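You operate a simulated robot arm through the tools that you are given. There is no shell and no other tool.

Carry out the task below with a simulated robot arm. There is one attempt and no reset: what you move stays moved.

Task
Put things in order on the top of the side bench. At the end: the silver bracket from the top of the side bench stands on top of the brown chain carton; the green rolled sling stands where the silver bracket stood; the tall white ring stands where the green rolled sling stood; the black square plug from the top of the side bench stands where the tall white ring stood; whatever was shut is shut again. Leave all else as you found it, and nothing knocked over.

Only the result counts: the job must be done as asked and must still hold three seconds after the hand-in. Knocking over, shifting, dropping, spilling or breaking anything else fails it.

Robot
A 6-joint arm with a two-finger gripper, fixed in place. Base frame: the origin is at the foot of the arm, x ahead of it, y to its left, z up; the work surface is at about z = 0. Lengths are in mm, angles in rad, forces in N, time in s.
With the tool pointing down near the work surface it reaches from about 180 to 480 mm from the base axis. Its first joint turns from -1.152 to 1.152 rad. Payload 1.76 kg.
The TCP is the grasp point between the finger pads, 29 mm short of the fingertips. In the tool frame z runs along the fingers and y along their closing line. The gripper opens to 82 mm; its body begins 58 mm behind the TCP.
Orientation is told as [roll, pitch, yaw] about the base's x, y, z axes, in that order, counted from this pose: with the fingers straight down and closing along the base's y, the tool's x points along the base's -x, its y along +y and its z along -z.

Tools
- The arm moves only by the tool nudge_tool. Its argument "series" is a list of rows, each an object of numbers (a shift or turn left out is 0, a gripper value left out holds the last): "x", "y", "z": the shift along the tool's x, y, z in units of 20 mm (1.0 is 20 mm); "rx", "ry", "rz": the turn, a rotation vector about the tool's x, y, z in units of 8 degrees (1.0 is 8 degrees). In form: [{"x": .., "y": .., "z": .., "rx": .., "ry": .., "rz": ..}, ...]. A call has 1 to 20 rows; each row shifts and turns the commanded pose from where the row before left it, along the tool's axes as they then stand. "gripper" is the finger opening in cm, from 0 to 8.2, set as the call begins (left out, the last holds). A call with a number of a shift or a turn outside -1 to 1 is refused whole. Each row takes 0.2 s and may step no farther than 50 mm and 0.15 rad from the row before; otherwise, or with a gripper value out of range, the whole call is refused. A pose out of reach is approached as far as the arm can. The call stops where the force on the tool passes 40 N (or 10 N more than at its start, if that is more) or the arm is blocked; 0.2 s more then pass. The fingers move at their own pace (about 203.5 mm/s each) and stop on an object; they squeeze with about 34 N. The grip force told is the motor's: it shows also when the fingers shut on nothing. Time passes only in rows, and 0.2 s behind the last, so rows that do not move let the fingers close. The reply holds the time, the measured pose of the TCP, the force on the tool along the base axes, the opening and the grip force, in the units named above and with some noise, with the torque about the TCP (base axes, N m) and any sound that the robot's microphone picked up.
- Cameras (640 x 400 px; columns grow to the right, rows downward): "scene" is fixed at [62.7, 343.7, 412.3]; the picture's right is [-0.67, -0.74, 0.00], its down [-0.50, 0.45, -0.74] and it looks along [0.55, -0.50, -0.67] (base axes); focal length 288 px, centre (320, 200). "wrist" rides on the gripper at [79, 4, -90] in the tool frame; the picture's right is [-0.05, 1.00, 0.00], its down [-0.71, -0.04, -0.71] and it looks along [-0.71, -0.04, 0.71] (tool axes); focal length 256 px, centre (320, 200). There is no depth. A picture from a camera that has moved, and an enlarged one, comes with that camera's place and axes in the base frame and with its lens.
- camera(camera): a new picture of that camera. The clock stands still meanwhile.
- inspect(camera, box): a new picture of the part [left, top, right, bottom] of that camera's present view, enlarged. The clock stands still meanwhile.
- finish_job(): hands the job in; it is judged then, once.

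Places have to be worked out from the pictures, the camera data and where the tool is seen. Open the gripper and draw the arm clear of the work before you hand the job in, unless the task says otherwise.

The tools are called after "Request:" as name(argument=value, ...) on one line, values as JSON. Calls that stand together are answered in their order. nudge_tool: Moves the arm, as the interface text tells. Its arguments: {"type":"object","properties":{"series":{"type":"array","items":{"type":"object","properties":{"x":{"type":"number"},"y":{"type":"number"},"z":{"type":"number"},"rx":{"type":"number"},"ry":{"type":"number"},"rz":{"type":"number"}}}},"gripper":{"type":"number"}},"required":["series"]} The other tools are called the same way: camera (camera) takes a picture; inspect (camera, box) takes an enlarged picture of a part of a camera's view; finish_job () hands the job in.

At the start:

```text
time_s: 0.0
eef_pos: [193.7, 191.5, 238.4]
orientation: [0.0, 0.001, 0.001]
wrist_force: [0.2, -0.1, 0.2]
ft_torque: [0.01, 0.01, 0.02]
grip_width: 82.2
grip_force: 0.0
```

scene: 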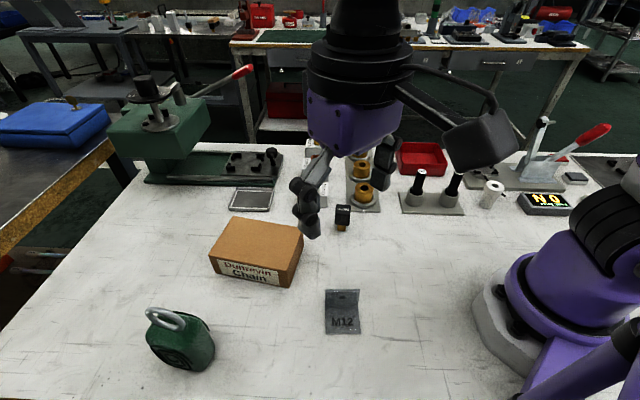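
wrist: 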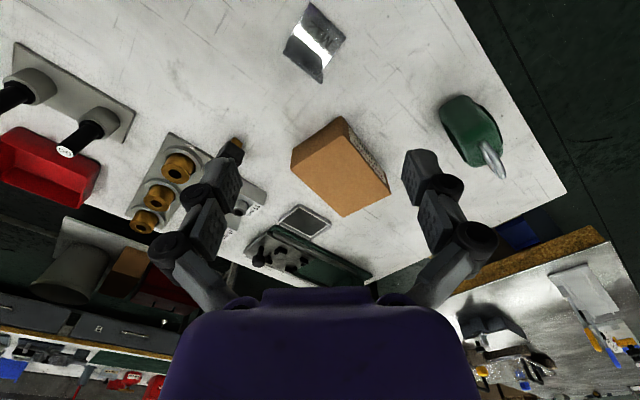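

I start by looking closely at the scene: the bracket (M12), carton, green sling, black plug and white ring appear visible. I enlarge parts of the scene view to judge them.

Request:
inspect(camera="scene", box=[120, 200, 400, 390])

Request:
inspect(camera="scene", box=[280, 120, 480, 250])

Request:
inspect(camera="scene", box=[440, 110, 640, 240])

Request:
inspect(camera="scene", box=[100, 60, 300, 220])

Request:
inspect(camera="wrist", box=[0, 0, 320, 240])

Request:
inspect(camera="wrist", box=[260, 0, 580, 240])

```text
2.11 times, centred on (260, 295) of scene
camera zoom: at [62.7, 343.7, 412.3], right [-0.67, -0.74, 0.0], down [-0.5, 0.45, -0.74], along [0.55, -0.5, -0.67], focal length 607 px, centre (446, 0)
```

zoom: 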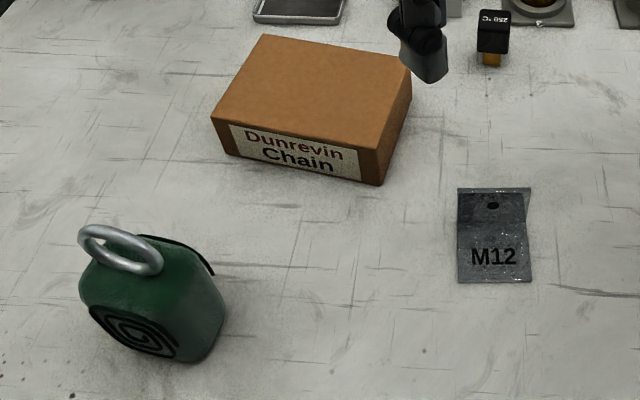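

```text
3.08 times, centred on (380, 185) of scene
camera zoom: at [62.7, 343.7, 412.3], right [-0.67, -0.74, 0.0], down [-0.5, 0.45, -0.74], along [0.55, -0.5, -0.67], focal length 888 px, centre (135, 246)
```

zoom: 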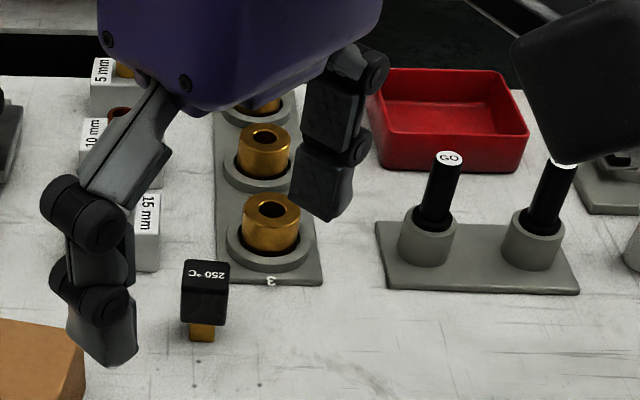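

```text
3.08 times, centred on (540, 175) of scene
camera zoom: at [62.7, 343.7, 412.3], right [-0.67, -0.74, 0.0], down [-0.5, 0.45, -0.74], along [0.55, -0.5, -0.67], focal length 888 px, centre (-357, 277)
```

zoom: 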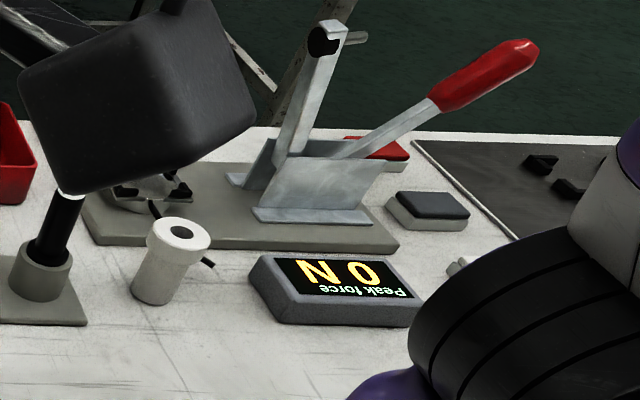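

```text
2.50 times, centred on (200, 140) of scene
camera zoom: at [62.7, 343.7, 412.3], right [-0.67, -0.74, 0.0], down [-0.5, 0.45, -0.74], along [0.55, -0.5, -0.67], focal length 721 px, centre (620, 350)
```

zoom: 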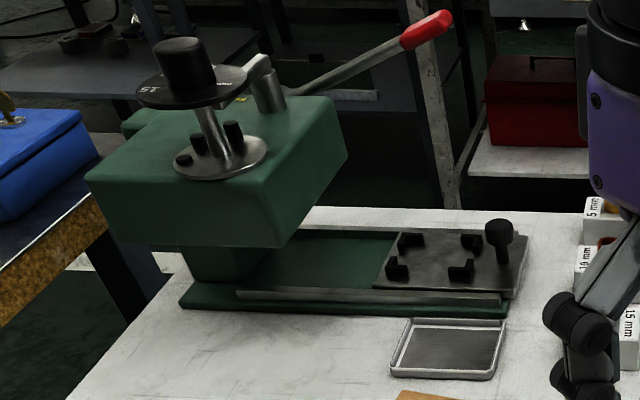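

```text
1.67 times, centred on (160, 120) of wrist
camera zoom: at [113.3, 195.9, 327.6], right [0.05, 1.0, 0.0], down [0.71, -0.04, 0.71], along [0.71, -0.04, -0.71], focal length 427 px, centre (587, 333)
```

zoom: 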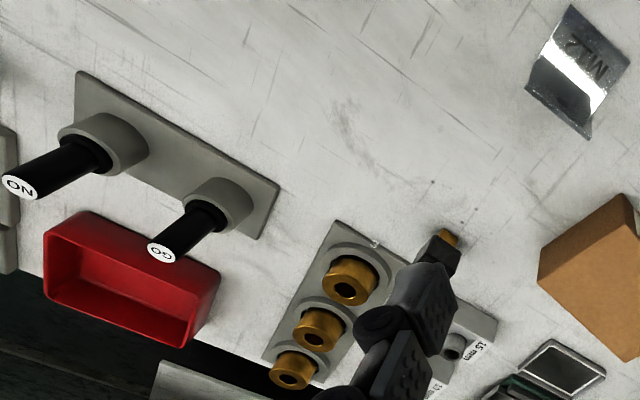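

```text
1.67 times, centred on (420, 120) of wrist
camera zoom: at [113.3, 195.9, 327.6], right [0.05, 1.0, 0.0], down [0.71, -0.04, 0.71], along [0.71, -0.04, -0.71], focal length 427 px, centre (153, 333)
```

zoom: 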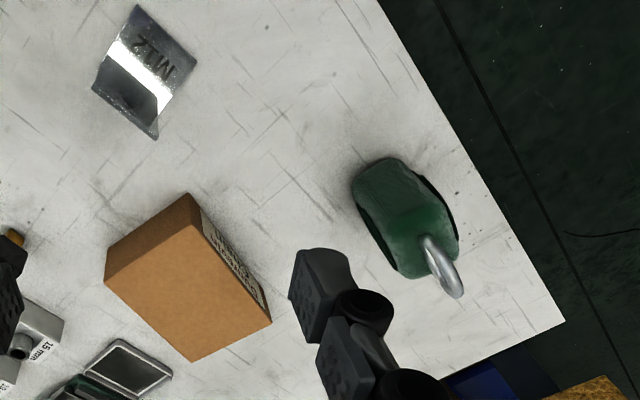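

The bracket seems near (187,195), the plug near (312,60), the ring near (154,-202), the sling near (290,385) and the carton near (330,220). I lower the tool somewhat above the bracket to see it better with the wrist camera.

Request:
nudge_tool(series=[{"x": 0.5, "z": 1}, {"x": 0.5, "z": 1}, {"z": 1}, {"z": 1}, {}])

Request:
camera(camera="wrist")

Request:
camera(camera="scene")

```text
time_s: 1.2
eef_pos: [171.7, 191.8, 157.4]
orientation: [0.0, 0.001, 0.0]
wrist_force: [-0.2, 0.0, 0.2]
ft_torque: [-0.03, 0.0, 0.0]
grip_width: 82.0
grip_force: 0.0
```

```text
taken
camera wrist: at [93.3, 196.2, 247.1], right [0.05, 1.0, 0.0], down [0.71, -0.04, 0.71], along [0.71, -0.04, -0.71], focal length 256 px, centre (320, 200)
```

wrist: 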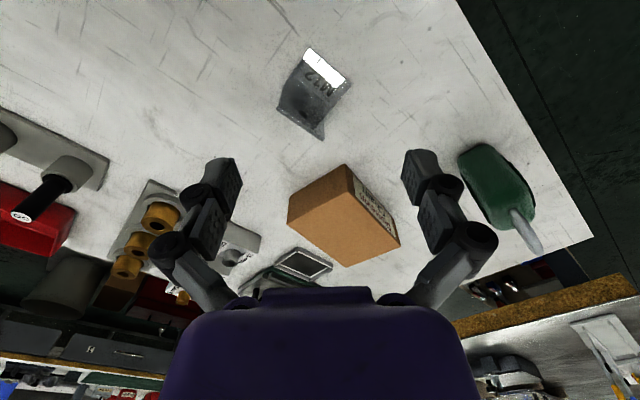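

```text
taken
```

scene: 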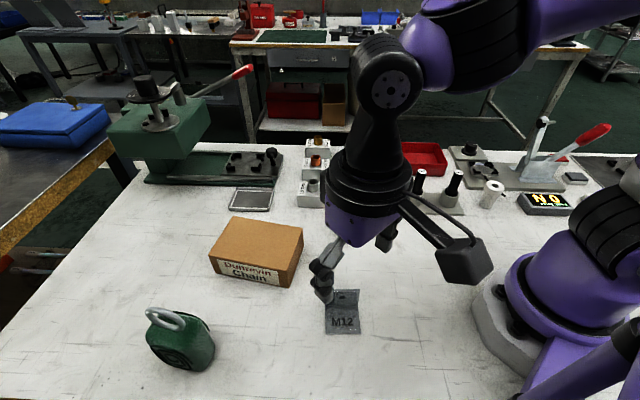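

Request:
inspect(camera="wrist", box=[240, 30, 400, 150])

Request:
inspect(camera="scene", box=[300, 270, 400, 350])

Request:
inspect(camera="wrist", box=[420, 110, 580, 260])

Request:
inspect(camera="scene", box=[120, 280, 240, 390])

```text
3.33 times, centred on (320, 90) of wrist
camera zoom: at [93.3, 196.2, 247.1], right [0.05, 1.0, 0.0], down [0.71, -0.04, 0.71], along [0.71, -0.04, -0.71], focal length 853 px, centre (320, 567)
```

zoom: 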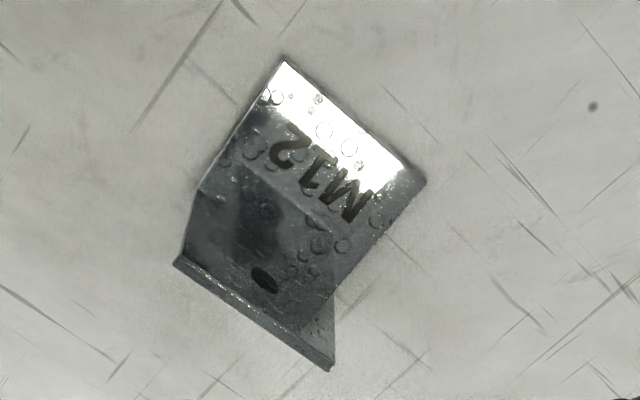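

```text
5.00 times, centred on (350, 310) of scene
camera zoom: at [62.7, 343.7, 412.3], right [-0.67, -0.74, 0.0], down [-0.5, 0.45, -0.74], along [0.55, -0.5, -0.67], focal length 1442 px, centre (170, -350)
```

zoom: 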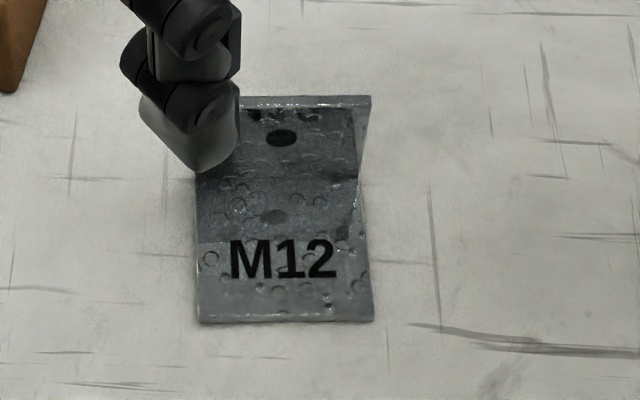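

```text
2.67 times, centred on (500, 185) of wrist
camera zoom: at [93.3, 196.2, 247.1], right [0.05, 1.0, 0.0], down [0.71, -0.04, 0.71], along [0.71, -0.04, -0.71], focal length 683 px, centre (-160, 240)
```

zoom: 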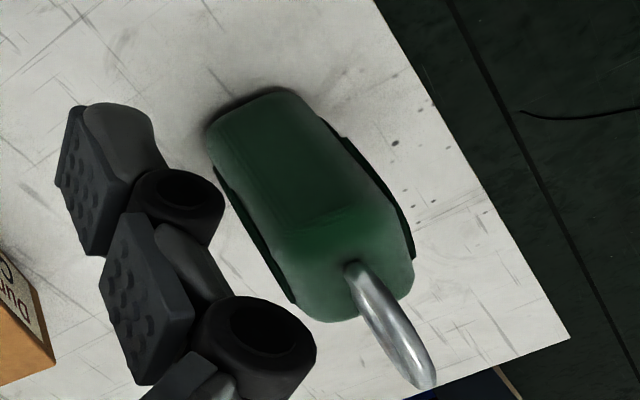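

```text
3.64 times, centred on (180, 335) of scene
camera zoom: at [62.7, 343.7, 412.3], right [-0.67, -0.74, 0.0], down [-0.5, 0.45, -0.74], along [0.55, -0.5, -0.67], focal length 1049 px, centre (829, -291)
```

zoom: 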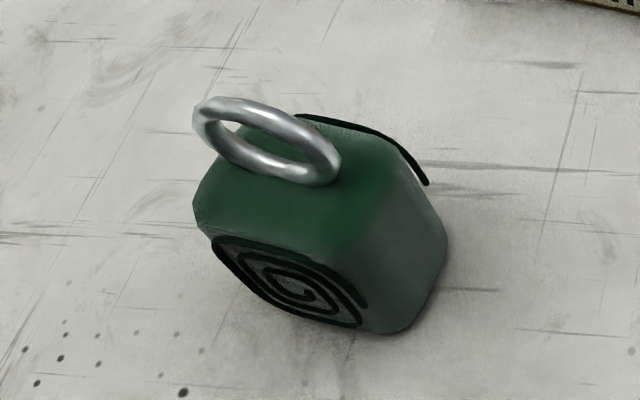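

The bracket is an L: plate on the bench with corners about (155,184),(187,220),(219,194),(186,157) and an upright flange ~42 mm tall at its back edge, at about 47.5° yaw. I move above the flange and turn to that yaw, then look.

Request:
nudge_tool(series=[{"x": -0.8, "y": -0.43, "rz": -0.99}, {"rz": -0.99}, {"rz": -0.99}, {"rz": -0.99}, {"rz": -0.99}, {"rz": -0.99}, {}])

Request:
camera(camera="wrist")

```text
time_s: 2.8
eef_pos: [189.2, 184.3, 157.7]
orientation: [0.001, -0.002, 0.83]
wrist_force: [-0.3, 0.3, -0.3]
ft_torque: [0.0, -0.01, -0.02]
grip_width: 81.9
grip_force: 0.0
```

```text
taken
camera wrist: at [132.1, 127.4, 247.8], right [-0.7, 0.71, 0.0], down [0.5, 0.5, 0.71], along [0.5, 0.5, -0.71], focal length 256 px, centre (320, 200)
```

wrist: 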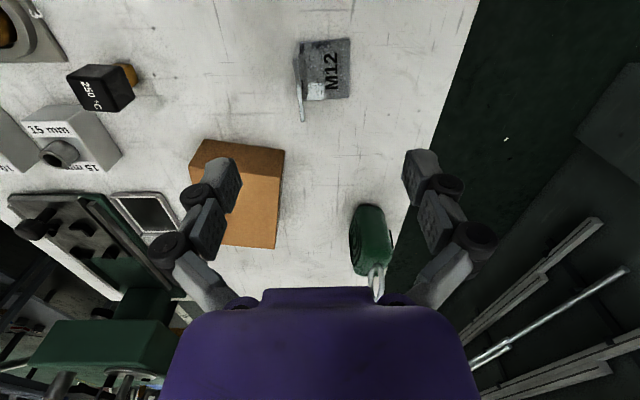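

Yaw 0.83 matches the bracket's flange direction. I enlarge the bracket to refine where the flange sits.

Request:
inspect(camera="wrist", box=[260, 20, 380, 130])

Request:
inspect(camera="wrist", box=[320, 190, 440, 310])

Request:
inspect(camera="wrist", box=[180, 120, 300, 260])

```text
3.64 times, centred on (320, 75) of wrist
camera zoom: at [132.1, 127.4, 247.8], right [-0.7, 0.71, 0.0], down [0.5, 0.5, 0.71], along [0.5, 0.5, -0.71], focal length 931 px, centre (320, 654)
```

zoom: 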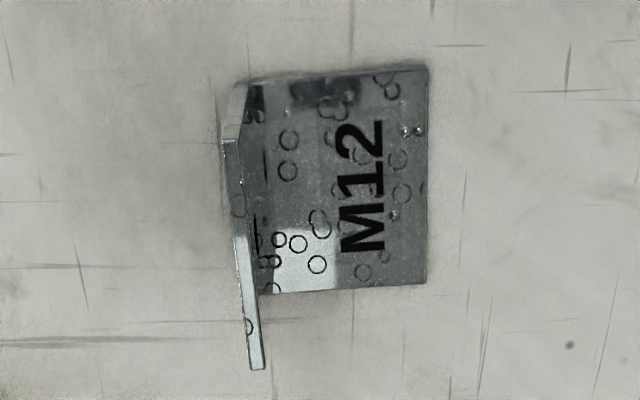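

```text
3.33 times, centred on (380, 250) of wrist
camera zoom: at [132.1, 127.4, 247.8], right [-0.7, 0.71, 0.0], down [0.5, 0.5, 0.71], along [0.5, 0.5, -0.71], focal length 853 px, centre (120, 33)
```

zoom: 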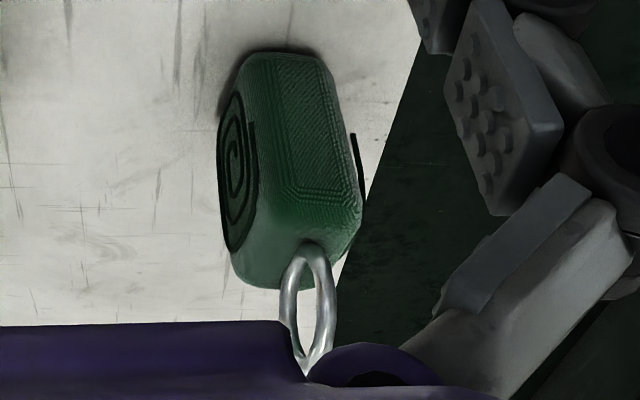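

```text
2.86 times, centred on (240, 190) of wrist
camera zoom: at [132.1, 127.4, 247.8], right [-0.7, 0.71, 0.0], down [0.5, 0.5, 0.71], along [0.5, 0.5, -0.71], focal length 731 px, centre (549, 229)
```

zoom: 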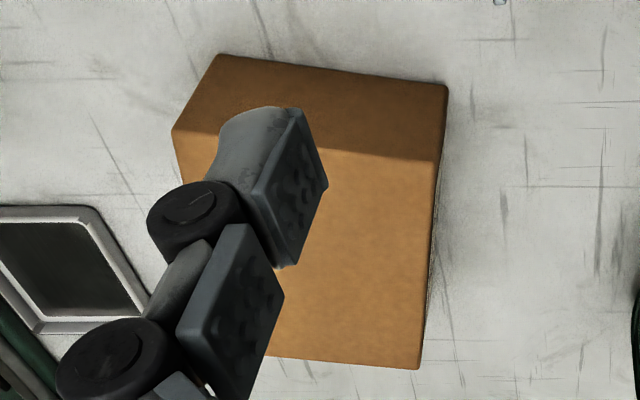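

The flange midplane is at about (204,173) with its top at z≈42. I shift over it, narrow the fingers to 40 mm and descend to TCP z≈39.

Request:
nudge_tool(series=[{"x": -0.08, "y": -0.92}, {"z": 1}, {"z": 1}, {"z": 1}, {"z": 1}, {}], gripper=4.0)

Request:
camera(camera="wrist")

Request:
inspect(camera="scene", box=[260, 200, 440, 360])

```text
time_s: 4.2
eef_pos: [202.8, 171.2, 78.5]
orientation: [0.002, 0.001, 0.829]
wrist_force: [0.0, 0.3, -0.1]
ft_torque: [0.02, 0.05, 0.0]
grip_width: 39.9
grip_force: 0.0
```

```text
taken
camera wrist: at [145.9, 116.6, 167.3], right [-0.7, 0.71, 0.0], down [0.5, 0.5, 0.71], along [0.5, 0.5, -0.71], focal length 256 px, centre (320, 200)
```

wrist: 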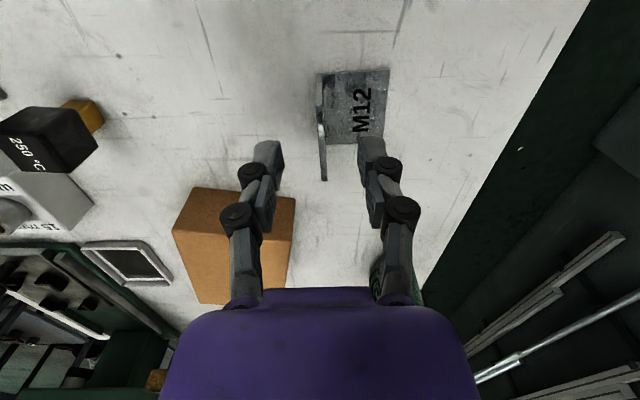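

```text
2.50 times, centred on (350, 280) of scene
camera zoom: at [62.7, 343.7, 412.3], right [-0.67, -0.74, 0.0], down [-0.5, 0.45, -0.74], along [0.55, -0.5, -0.67], focal length 721 px, centre (245, 0)
```

zoom: 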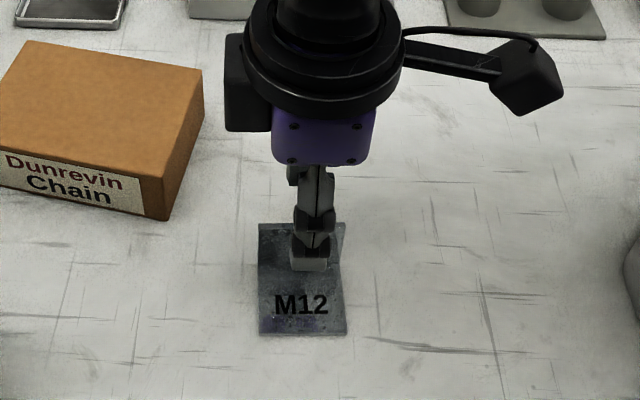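

The flange lies centred between the fingers. I descend the remaining 39 mm.

Request:
nudge_tool(series=[{"z": 1}, {"z": 0.6}, {"z": 0.35}, {}])

Request:
camera(camera="wrist")

```text
time_s: 5.2
eef_pos: [202.3, 170.4, 39.2]
orientation: [0.001, 0.0, 0.829]
wrist_force: [0.0, 0.3, -0.6]
ft_torque: [-0.02, 0.0, 0.0]
grip_width: 39.9
grip_force: 0.1
```

```text
taken
camera wrist: at [146.2, 116.4, 128.3], right [-0.7, 0.71, 0.0], down [0.5, 0.5, 0.71], along [0.5, 0.5, -0.71], focal length 256 px, centre (320, 200)
```

wrist: 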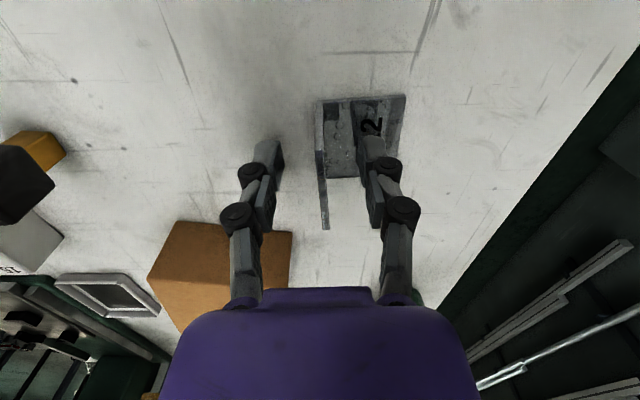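

The fingers straddle the flange with no contact force. I close the gripper.

Request:
nudge_tool(series=[{}, {}, {}], gripper=0)

Request:
camera(camera="wrist")

```text
time_s: 6.0
eef_pos: [201.5, 171.3, 38.4]
orientation: [-0.001, 0.0, 0.829]
wrist_force: [0.8, 0.6, 0.1]
ft_torque: [-0.02, 0.01, 0.03]
grip_width: 5.9
grip_force: 32.6
```

```text
taken
camera wrist: at [146.2, 116.5, 128.4], right [-0.7, 0.71, 0.0], down [0.5, 0.5, 0.71], along [0.5, 0.5, -0.71], focal length 256 px, centre (320, 200)
```

wrist: 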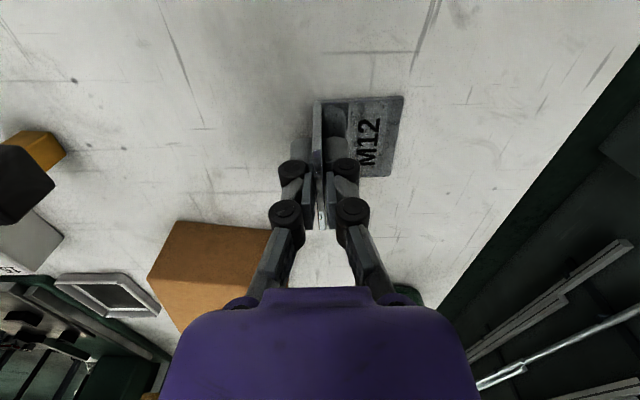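

Grip holds at ~5.9 mm with 33 N. I lift straight up 100 mm and check that the bracket is held upright.

Request:
nudge_tool(series=[{"z": -0.5}, {"z": -1}, {"z": -1}, {"z": -1}, {"z": -1}, {"z": -0.5}, {}])

Request:
camera(camera="wrist")

Request:
camera(camera="scene")

```text
time_s: 7.6
eef_pos: [203.2, 171.3, 140.1]
orientation: [0.0, 0.0, 0.83]
wrist_force: [-0.2, 0.1, -1.1]
ft_torque: [0.0, -0.08, -0.01]
grip_width: 5.9
grip_force: 32.7
```

```text
taken
camera wrist: at [146.1, 116.3, 228.5], right [-0.7, 0.71, 0.0], down [0.5, 0.5, 0.71], along [0.5, 0.5, -0.71], focal length 256 px, centre (320, 200)
```

wrist: 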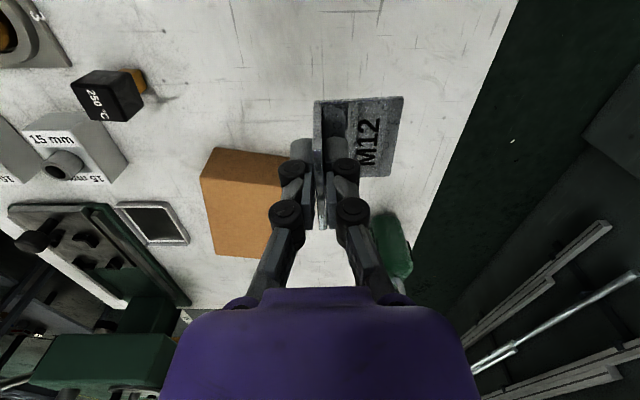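

```text
taken
```

scene: 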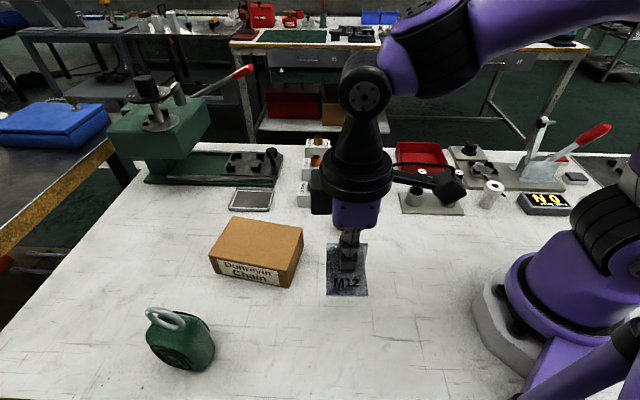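

The bracket hangs level. I carry it over the carton (centre about (353,216), top z≈50), aligning its yaw with the carton's long side.

Request:
nudge_tool(series=[{"x": -0.91, "y": -0.717}, {"x": -0.91, "y": -0.717}, {"x": -0.91, "y": -0.717}, {"x": -0.91, "y": -0.717}, {"x": -0.91, "y": -0.717}, {"x": -0.91, "y": -0.717}, {"x": -0.91, "y": -0.717}, {"rz": 0.74}, {"rz": 0.74}, {}, {}])

Request:
camera(camera="wrist")

Request:
camera(camera="scene")

```text
time_s: 10.0
eef_pos: [363.1, 198.2, 138.3]
orientation: [-0.001, 0.0, 0.62]
wrist_force: [-0.1, 0.4, -1.2]
ft_torque: [-0.05, -0.02, -0.03]
grip_width: 5.9
grip_force: 32.7
```

```text
taken
camera wrist: at [296.0, 155.5, 228.7], right [-0.54, 0.84, 0.0], down [0.6, 0.38, 0.71], along [0.6, 0.38, -0.71], focal length 256 px, centre (320, 200)
```

wrist: 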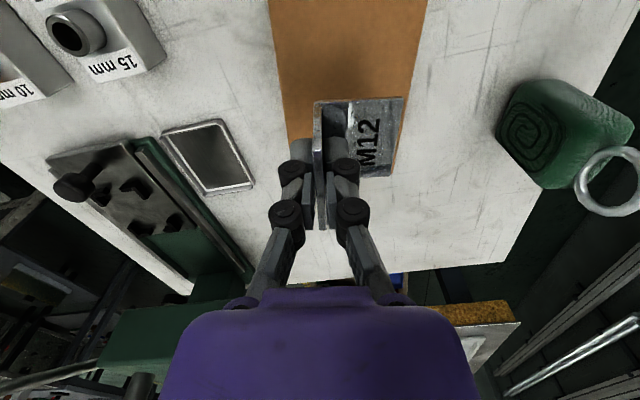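

```text
taken
```

scene: 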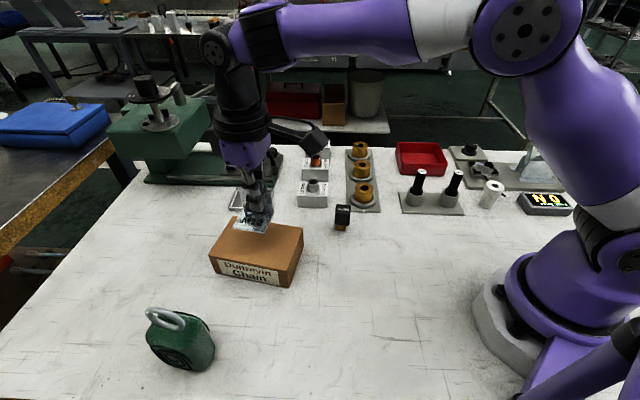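

The bracket is over the carton's middle. I lower most of the way, keeping a margin of ~10 mm.

Request:
nudge_tool(series=[{"z": 1}, {"z": 0.8}, {"z": 0.2}, {}])

Request:
inspect(camera="scene", box=[190, 180, 320, 300])

Request:
camera(camera="wrist")

```text
time_s: 11.0
eef_pos: [362.4, 196.8, 98.9]
orientation: [0.001, 0.0, 0.624]
wrist_force: [-0.2, -0.9, -1.4]
ft_torque: [-0.02, -0.02, -0.01]
grip_width: 5.8
grip_force: 32.8
```

```text
3.33 times, centred on (255, 240) of scene
camera zoom: at [62.7, 343.7, 412.3], right [-0.67, -0.74, 0.0], down [-0.5, 0.45, -0.74], along [0.55, -0.5, -0.67], focal length 961 px, centre (537, 67)
```

zoom: 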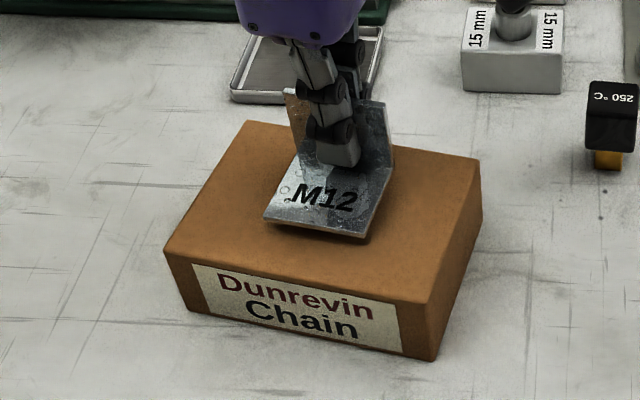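

```text
taken
camera wrist: at [295.9, 155.0, 188.4], right [-0.54, 0.84, 0.0], down [0.6, 0.38, 0.71], along [0.6, 0.38, -0.71], focal length 256 px, centre (320, 200)
```

wrist: 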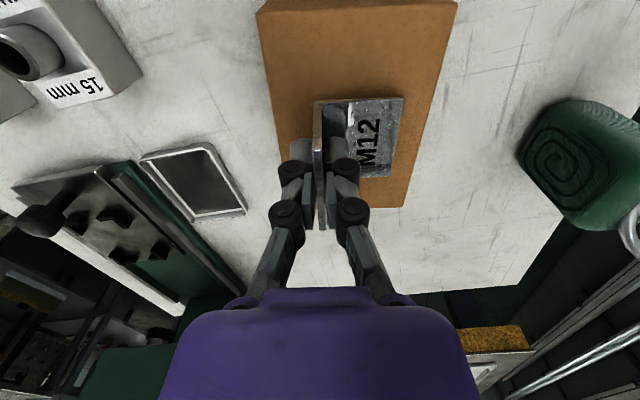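

The bracket hovers just over the carton's top, well inside its edges. I lower by a few mm to feel for contact.

Request:
nudge_tool(series=[{"z": 0.15}, {"z": 0.15}, {}])

```text
time_s: 11.8
eef_pos: [363.2, 197.1, 92.1]
orientation: [0.0, 0.001, 0.625]
wrist_force: [-0.1, 0.7, -1.8]
ft_torque: [-0.01, -0.02, 0.0]
grip_width: 6.0
grip_force: 32.6
```

No contact yet. I lower another 1.6 mm.

Request:
nudge_tool(series=[{"z": 0.08}, {}])

```text
time_s: 12.4
eef_pos: [363.7, 197.6, 90.8]
orientation: [0.001, 0.001, 0.622]
wrist_force: [1.1, 0.0, -0.9]
ft_torque: [0.03, -0.01, -0.01]
grip_width: 6.0
grip_force: 32.4
```

Still free. Another small step down.

Request:
nudge_tool(series=[{"z": 0.08}, {}])

Request:
inspect(camera="scene", box=[220, 210, 300, 270])

```text
time_s: 13.0
eef_pos: [362.0, 197.4, 89.0]
orientation: [0.0, 0.0, 0.624]
wrist_force: [0.6, 0.4, -1.2]
ft_torque: [-0.01, -0.02, 0.0]
grip_width: 5.9
grip_force: 32.3
```

```text
6.67 times, centred on (260, 240) of scene
camera zoom: at [62.7, 343.7, 412.3], right [-0.67, -0.74, 0.0], down [-0.5, 0.45, -0.74], along [0.55, -0.5, -0.67], focal length 1923 px, centre (720, -67)
```

zoom: 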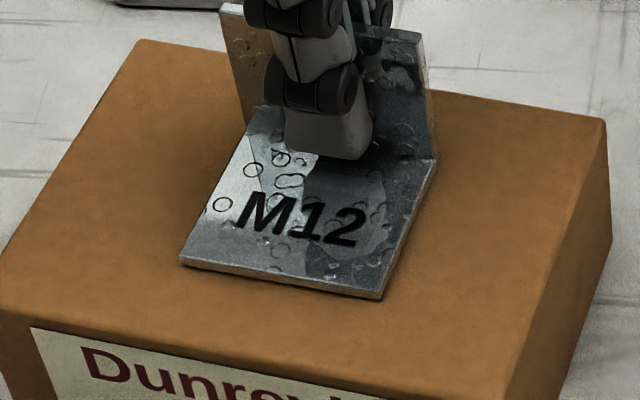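

The picture shows it nearly down. I keep stepping 1.6 mm until the force shows contact.

Request:
nudge_tool(series=[{"z": 0.08}, {}])

```text
time_s: 13.6
eef_pos: [362.9, 197.6, 88.4]
orientation: [0.0, -0.002, 0.621]
wrist_force: [-2.6, -2.8, 10.7]
ft_torque: [-0.1, 0.14, -0.01]
grip_width: 6.0
grip_force: 32.8
```

Contact shows at 10.7 N upward. I ease off slightly and open the fingers to 30 mm.

Request:
nudge_tool(series=[{"z": -0.03}, {}])

Request:
nudge_tool(series=[{}, {}], gripper=3.0)

Request:
inspect(camera="scene", box=[190, 180, 320, 300])

Request:
camera(camera="wrist")

```text
time_s: 14.2
eef_pos: [363.5, 197.4, 89.2]
orientation: [0.0, 0.0, 0.623]
wrist_force: [0.4, -0.5, 3.1]
ft_torque: [0.01, -0.05, 0.0]
grip_width: 6.0
grip_force: 31.9
```

```text
time_s: 14.8
eef_pos: [362.7, 197.4, 87.6]
orientation: [0.0, -0.001, 0.623]
wrist_force: [-0.5, 0.3, 0.1]
ft_torque: [0.0, -0.02, 0.0]
grip_width: 30.0
grip_force: 0.1
```

```text
3.33 times, centred on (255, 240) of scene
camera zoom: at [62.7, 343.7, 412.3], right [-0.67, -0.74, 0.0], down [-0.5, 0.45, -0.74], along [0.55, -0.5, -0.67], focal length 961 px, centre (537, 67)
```

zoom: 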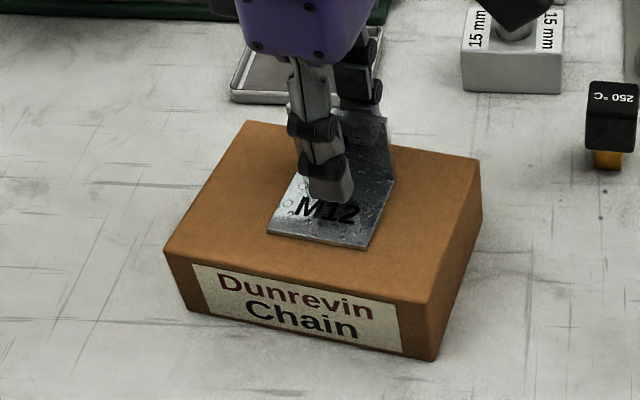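

```text
taken
camera wrist: at [296.3, 155.0, 178.3], right [-0.54, 0.84, 0.0], down [0.6, 0.38, 0.71], along [0.6, 0.38, -0.71], focal length 256 px, centre (320, 200)
```

wrist: 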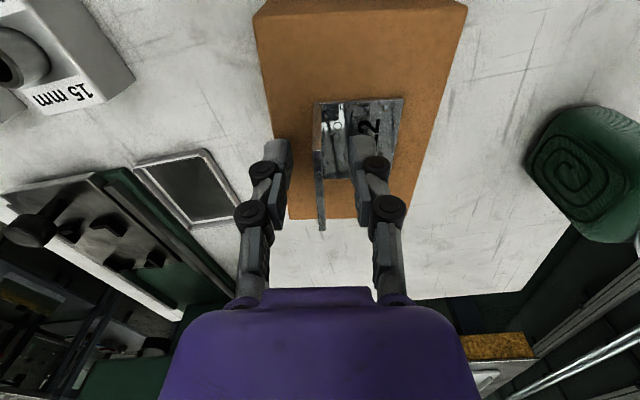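

The bracket stands on the carton. I rise straight up, then move toward the sling to view it from nearer.

Request:
nudge_tool(series=[{"z": -1}, {"z": -1}, {"z": -1}, {"z": -1}, {"z": -1}, {"y": 0.9}, {"y": 0.9}, {"y": 0.9}, {"y": 0.9}, {"y": 0.9}, {"y": 0.9}, {}])

Request:
camera(camera="wrist")

Request:
camera(camera="scene")

```text
time_s: 17.4
eef_pos: [300.8, 285.2, 188.9]
orientation: [0.0, 0.0, 0.624]
wrist_force: [0.7, 0.2, 0.1]
ft_torque: [0.03, 0.02, 0.0]
grip_width: 30.0
grip_force: 0.0
```

```text
taken
camera wrist: at [233.2, 242.8, 278.5], right [-0.54, 0.84, 0.0], down [0.6, 0.38, 0.71], along [0.6, 0.38, -0.71], focal length 256 px, centre (320, 200)
```

wrist: 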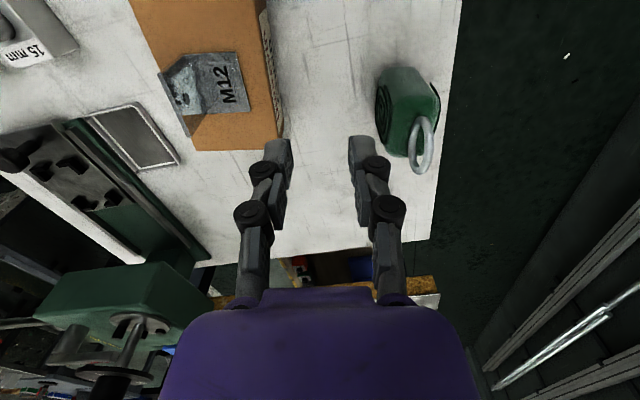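

```text
taken
```

scene: 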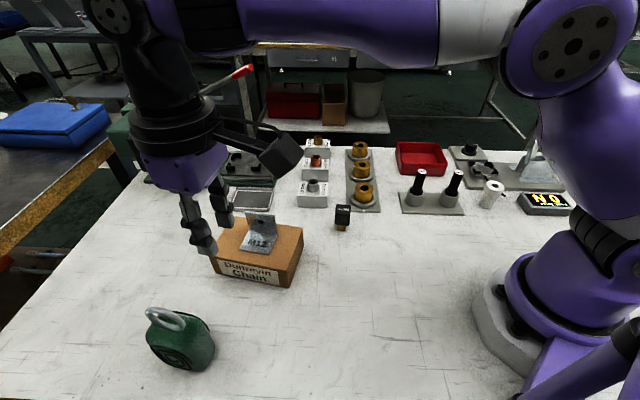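

The bracket stands on the carton. I enlarge the sling in both views to measure its shape and place.

Request:
inspect(camera="wrist", box=[350, 50, 470, 190])

Request:
inspect(camera="scene", box=[130, 290, 230, 380])

Request:
inspect(camera="wrist", box=[130, 30, 300, 160])

```text
2.86 times, centred on (410, 120) of wrist
camera zoom: at [233.2, 242.8, 278.5], right [-0.54, 0.84, 0.0], down [0.6, 0.38, 0.71], along [0.6, 0.38, -0.71], focal length 731 px, centre (63, 429)
```

zoom: 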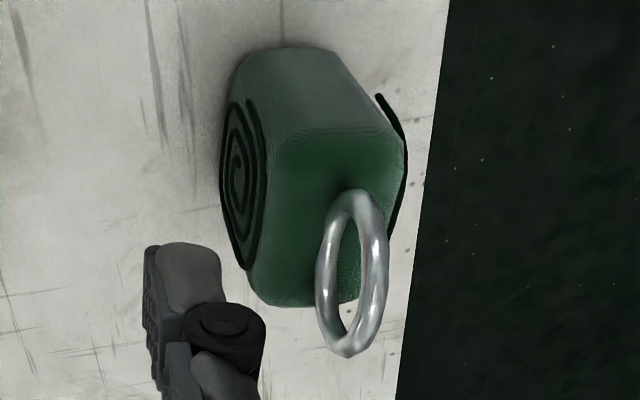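

```text
4.44 times, centred on (180, 335) of scene
camera zoom: at [62.7, 343.7, 412.3], right [-0.67, -0.74, 0.0], down [-0.5, 0.45, -0.74], along [0.55, -0.5, -0.67], focal length 1282 px, centre (942, -400)
```

zoom: 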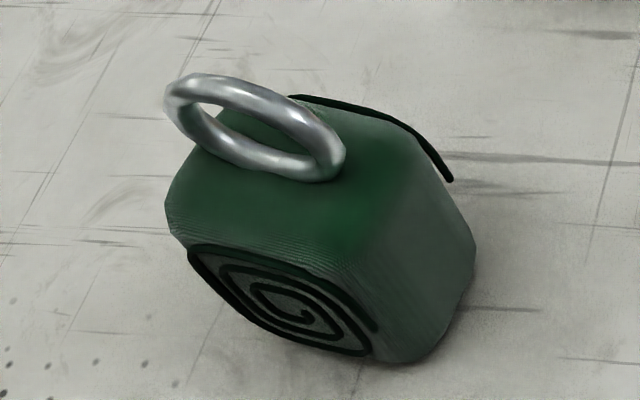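

```text
3.08 times, centred on (215, 95) of wrist
camera zoom: at [233.2, 242.8, 278.5], right [-0.54, 0.84, 0.0], down [0.6, 0.38, 0.71], along [0.6, 0.38, -0.71], focal length 788 px, centre (643, 523)
```

zoom: 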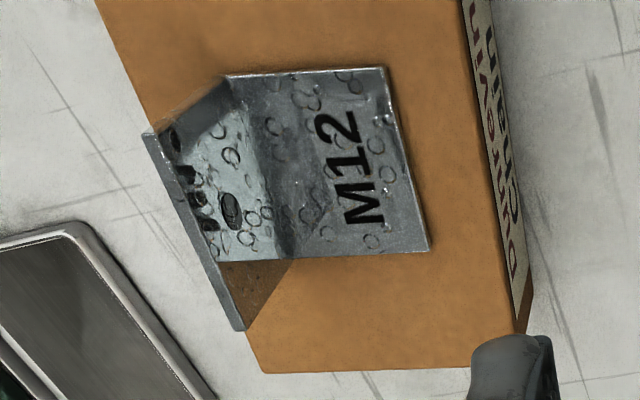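

From two views the sling's ring centre is about (285,370,105), so its body is ~83 mm tall and its axis is near yaw 0.62. I move sideways to look at it square-on along its flat direction, to see how the ring leans.

Request:
nudge_tool(series=[{"x": 0.13, "y": 1}, {"x": 0.13, "y": 1}, {"x": 0.13, "y": 1}, {"x": 0.13, "y": 1}, {}], gripper=8.2)

Request:
camera(camera="wrist")

Request:
inspect(camera="wrist", box=[240, 60, 400, 220])

```text
time_s: 18.6
eef_pos: [244.7, 343.2, 188.3]
orientation: [0.0, 0.0, 0.622]
wrist_force: [0.3, 0.2, -1.0]
ft_torque: [0.03, 0.0, -0.02]
grip_width: 81.9
grip_force: 0.0
```

```text
taken
camera wrist: at [178.0, 301.3, 278.7], right [-0.54, 0.84, 0.0], down [0.6, 0.38, 0.71], along [0.6, 0.38, -0.71], focal length 256 px, centre (320, 200)
```

wrist: 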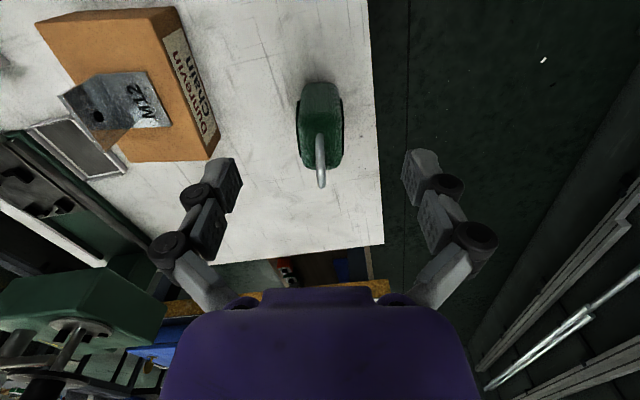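

```text
2.50 times, centred on (320, 140) of wrist
camera zoom: at [178.0, 301.3, 278.7], right [-0.54, 0.84, 0.0], down [0.6, 0.38, 0.71], along [0.6, 0.38, -0.71], focal length 640 px, centre (320, 350)
```

zoom: 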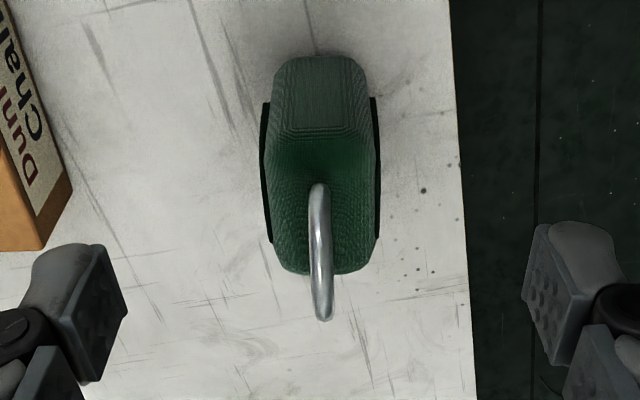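

The ring is upright and edge-on, so yaw 0.62 matches the sling's axis; centre about (287,370), width ~46 mm. I move over it at this height and look again.

Request:
nudge_tool(series=[{"x": -0.84, "y": -0.03}, {"x": -0.84, "y": -0.03}, {"x": -0.83, "y": -0.03}, {}])

Request:
camera(camera="wrist")

Request:
camera(camera="scene")

```text
time_s: 19.6
eef_pos: [269.9, 359.5, 187.0]
orientation: [0.0, -0.001, 0.624]
wrist_force: [1.1, 0.7, -0.3]
ft_torque: [0.0, 0.06, 0.02]
grip_width: 82.1
grip_force: 0.1
out of reach, approached as far as the arm can: row 2, 3
```

```text
taken
camera wrist: at [203.4, 316.2, 276.3], right [-0.54, 0.84, 0.0], down [0.6, 0.38, 0.71], along [0.6, 0.38, -0.71], focal length 256 px, centre (320, 200)
```

wrist: 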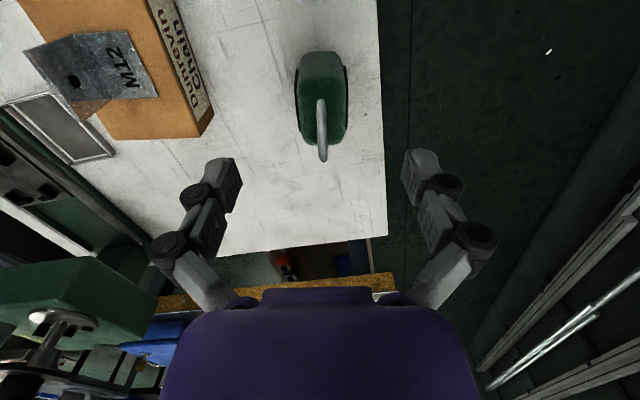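

```text
taken
```

scene: 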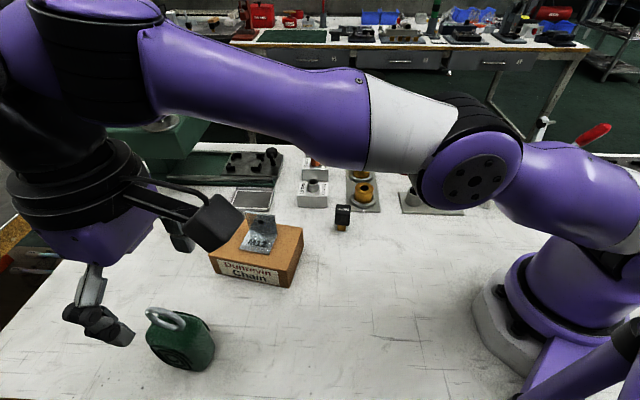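

At this height the arm stops at ~450 mm radius, but lower down it reaches further. I descend partway (palm still well above the sling's ring) and see where the tool ends.

Request:
nudge_tool(series=[{"z": 1}, {"z": 1}, {"z": 1}, {}])

Request:
camera(camera="wrist")

```text
time_s: 20.6
eef_pos: [269.9, 359.4, 126.2]
orientation: [-0.001, 0.0, 0.623]
wrist_force: [-1.3, 0.1, 0.8]
ft_torque: [0.02, 0.01, -0.01]
grip_width: 82.2
grip_force: 0.0
```

```text
taken
camera wrist: at [203.3, 316.0, 216.0], right [-0.54, 0.84, 0.0], down [0.6, 0.38, 0.71], along [0.6, 0.38, -0.71], focal length 256 px, centre (320, 200)
```

wrist: 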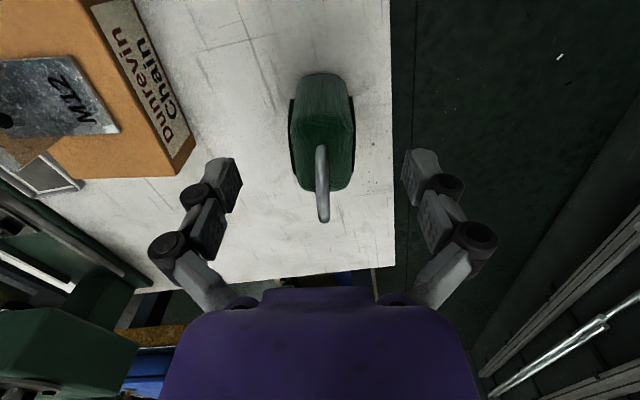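

The tool stayed at (270,359) while lowering, so the command restarts from where the arm is. I enlarge the sling here to refine its position.

Request:
inspect(camera="wrist", box=[240, 60, 400, 240])

Request:
camera(camera="scene")

```text
2.22 times, centred on (320, 150) of wrist
camera zoom: at [203.3, 316.0, 216.0], right [-0.54, 0.84, 0.0], down [0.6, 0.38, 0.71], along [0.6, 0.38, -0.71], focal length 569 px, centre (320, 311)
```

zoom: 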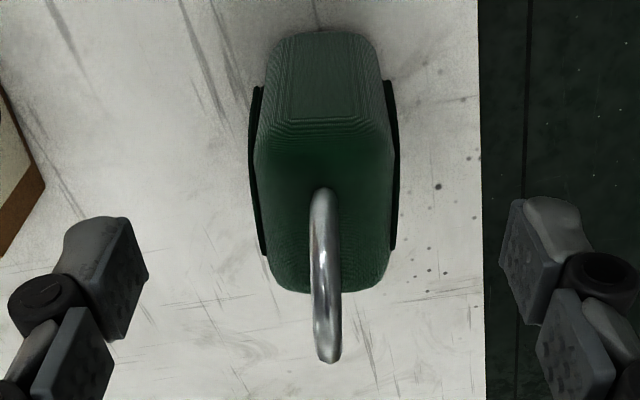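

```text
taken
```

scene: 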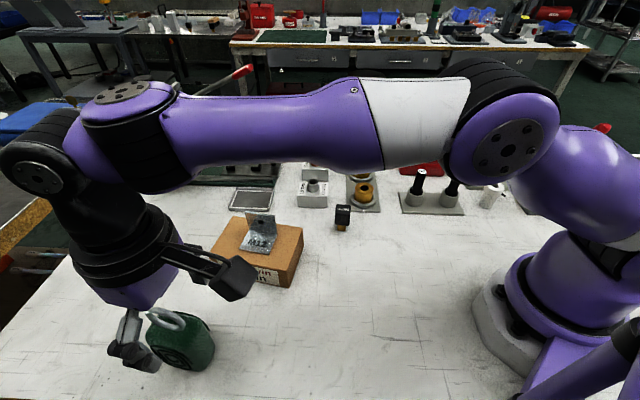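

Triangulating again puts the sling's body centre at about (288,371), ring top z≈128, laterally centred between the fingers. I lower to TCP z≈80 (palm ~138) and then slide 20 mm outward over it.

Request:
nudge_tool(series=[{"z": 1}, {"z": 1}, {"z": 0.3}, {"x": -0.5}, {"x": -0.5}, {}])

Request:
camera(camera="wrist")

Request:
camera(camera="scene")

```text
time_s: 22.0
eef_pos: [285.7, 370.6, 81.3]
orientation: [-0.001, 0.002, 0.622]
wrist_force: [-0.5, 0.0, -0.2]
ft_torque: [-0.03, 0.0, 0.01]
grip_width: 82.1
grip_force: 0.0
```

```text
taken
camera wrist: at [220.0, 328.3, 170.3], right [-0.54, 0.84, 0.0], down [0.6, 0.38, 0.71], along [0.6, 0.38, -0.71], focal length 256 px, centre (320, 200)
```

wrist: 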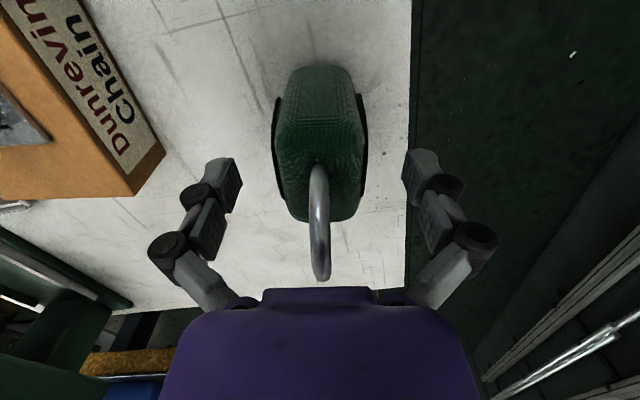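

```text
taken
```

scene: 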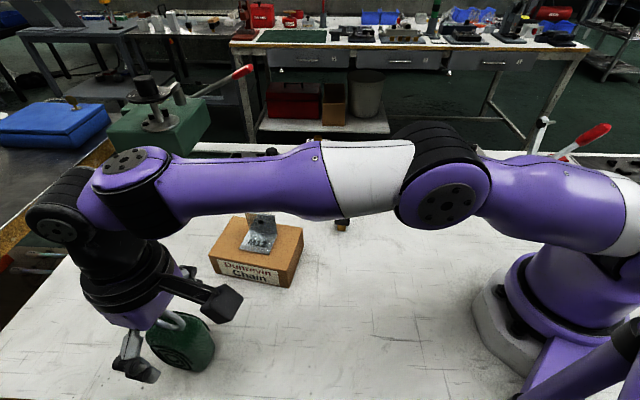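

The fingers straddle the sling evenly and the ring sits clear under the palm. I lower 4 mm more and close.

Request:
nudge_tool(series=[{"z": 0.2}, {}])

Request:
nudge_tool(series=[{}, {}, {}], gripper=0)

Request:
camera(camera="wrist")

Request:
inspect(camera="scene", box=[60, 260, 280, 400])

```text
time_s: 22.6
eef_pos: [287.3, 371.0, 77.7]
orientation: [0.0, -0.001, 0.624]
wrist_force: [0.5, 0.0, 0.4]
ft_torque: [0.0, -0.01, -0.04]
grip_width: 82.0
grip_force: 0.0
```

```text
time_s: 23.4
eef_pos: [288.0, 372.2, 78.3]
orientation: [0.001, -0.005, 0.623]
wrist_force: [-5.4, -0.2, 39.0]
ft_torque: [-0.02, 0.24, 0.06]
grip_width: 39.5
grip_force: 34.0
```

```text
taken
camera wrist: at [220.0, 328.6, 168.4], right [-0.54, 0.84, 0.0], down [0.59, 0.38, 0.71], along [0.6, 0.38, -0.7], focal length 256 px, centre (320, 200)
```

wrist: 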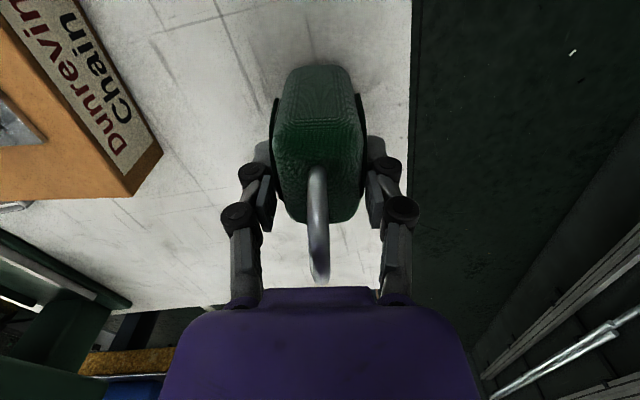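

```text
2.86 times, centred on (170, 330) of scene
camera zoom: at [62.6, 343.6, 412.4], right [-0.67, -0.74, 0.0], down [-0.5, 0.45, -0.74], along [0.55, -0.5, -0.67], focal length 824 px, centre (749, -171)
```

zoom: 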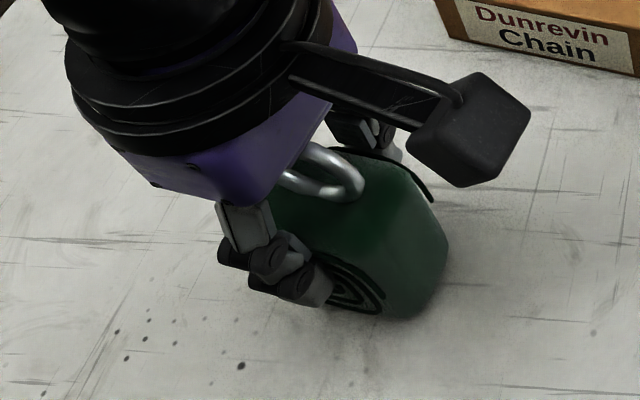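

After closing, the tool reads 39 N upward: the fingers press the sling down, perhaps on its rounded shoulders. I lift by only 2 mm to relieve this and read the forces.

Request:
nudge_tool(series=[{"z": -0.1}, {}])

Request:
inspect(camera="wrist", box=[220, 50, 420, 300])

```text
time_s: 24.0
eef_pos: [286.7, 370.9, 78.1]
orientation: [0.0, -0.003, 0.623]
wrist_force: [3.7, 11.7, 18.5]
ft_torque: [0.94, -0.7, 0.16]
grip_width: 39.4
grip_force: 34.0
```

```text
1.60 times, centred on (320, 175) of wrist
camera zoom: at [220.1, 328.3, 168.5], right [-0.54, 0.84, 0.0], down [0.59, 0.38, 0.71], along [0.6, 0.38, -0.7], focal length 410 px, centre (320, 240)
```

zoom: 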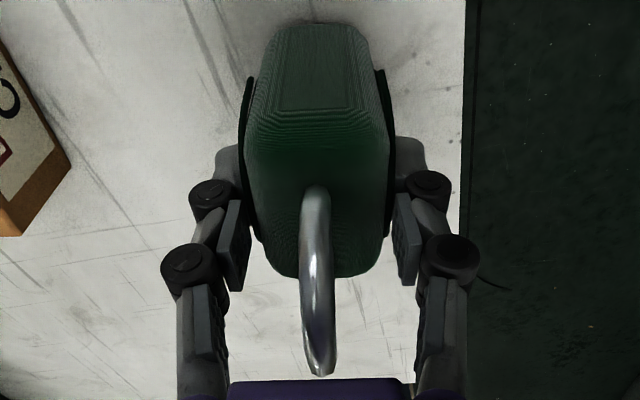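

Force is easing but some side load appears. I lift another 2 mm and watch.

Request:
nudge_tool(series=[{"z": -0.1}, {}])

Request:
inspect(camera="scene", box=[100, 280, 260, 400])

```text
time_s: 24.6
eef_pos: [285.4, 370.4, 80.0]
orientation: [0.0, 0.007, 0.622]
wrist_force: [0.8, -0.6, -0.2]
ft_torque: [0.0, -0.07, -0.02]
grip_width: 39.4
grip_force: 34.0
```

```text
3.33 times, centred on (180, 340) of scene
camera zoom: at [62.7, 343.7, 412.3], right [-0.67, -0.74, 0.0], down [-0.5, 0.45, -0.74], along [0.55, -0.5, -0.67], focal length 961 px, centre (787, -267)
```

zoom: 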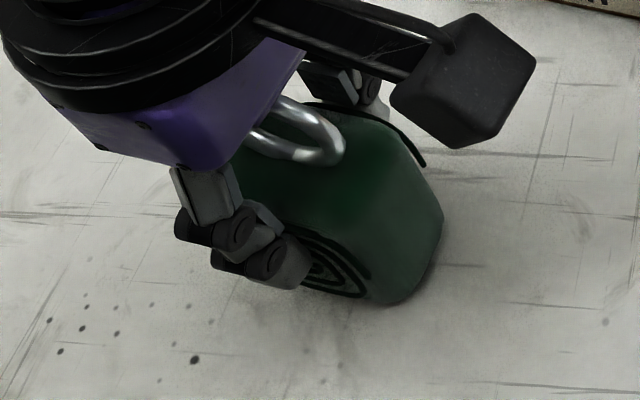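

Forces are near zero now. I lift another 3 mm to see whether the weight comes on.

Request:
nudge_tool(series=[{"z": -0.15}, {}])

Request:
inspect(camera="scene", box=[100, 280, 260, 400])

```text
time_s: 25.2
eef_pos: [286.7, 370.5, 83.2]
orientation: [0.0, 0.001, 0.624]
wrist_force: [0.1, 0.5, -2.2]
ft_torque: [0.02, 0.02, -0.01]
grip_width: 39.4
grip_force: 33.9
```

```text
3.33 times, centred on (180, 340) of scene
camera zoom: at [62.7, 343.7, 412.3], right [-0.67, -0.74, 0.0], down [-0.5, 0.45, -0.74], along [0.55, -0.5, -0.67], focal length 961 px, centre (787, -267)
```

zoom: 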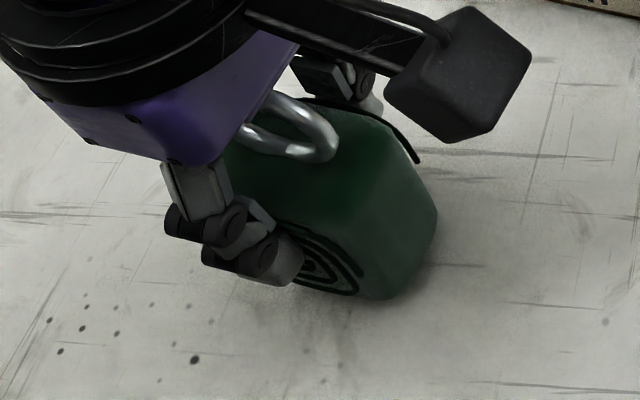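

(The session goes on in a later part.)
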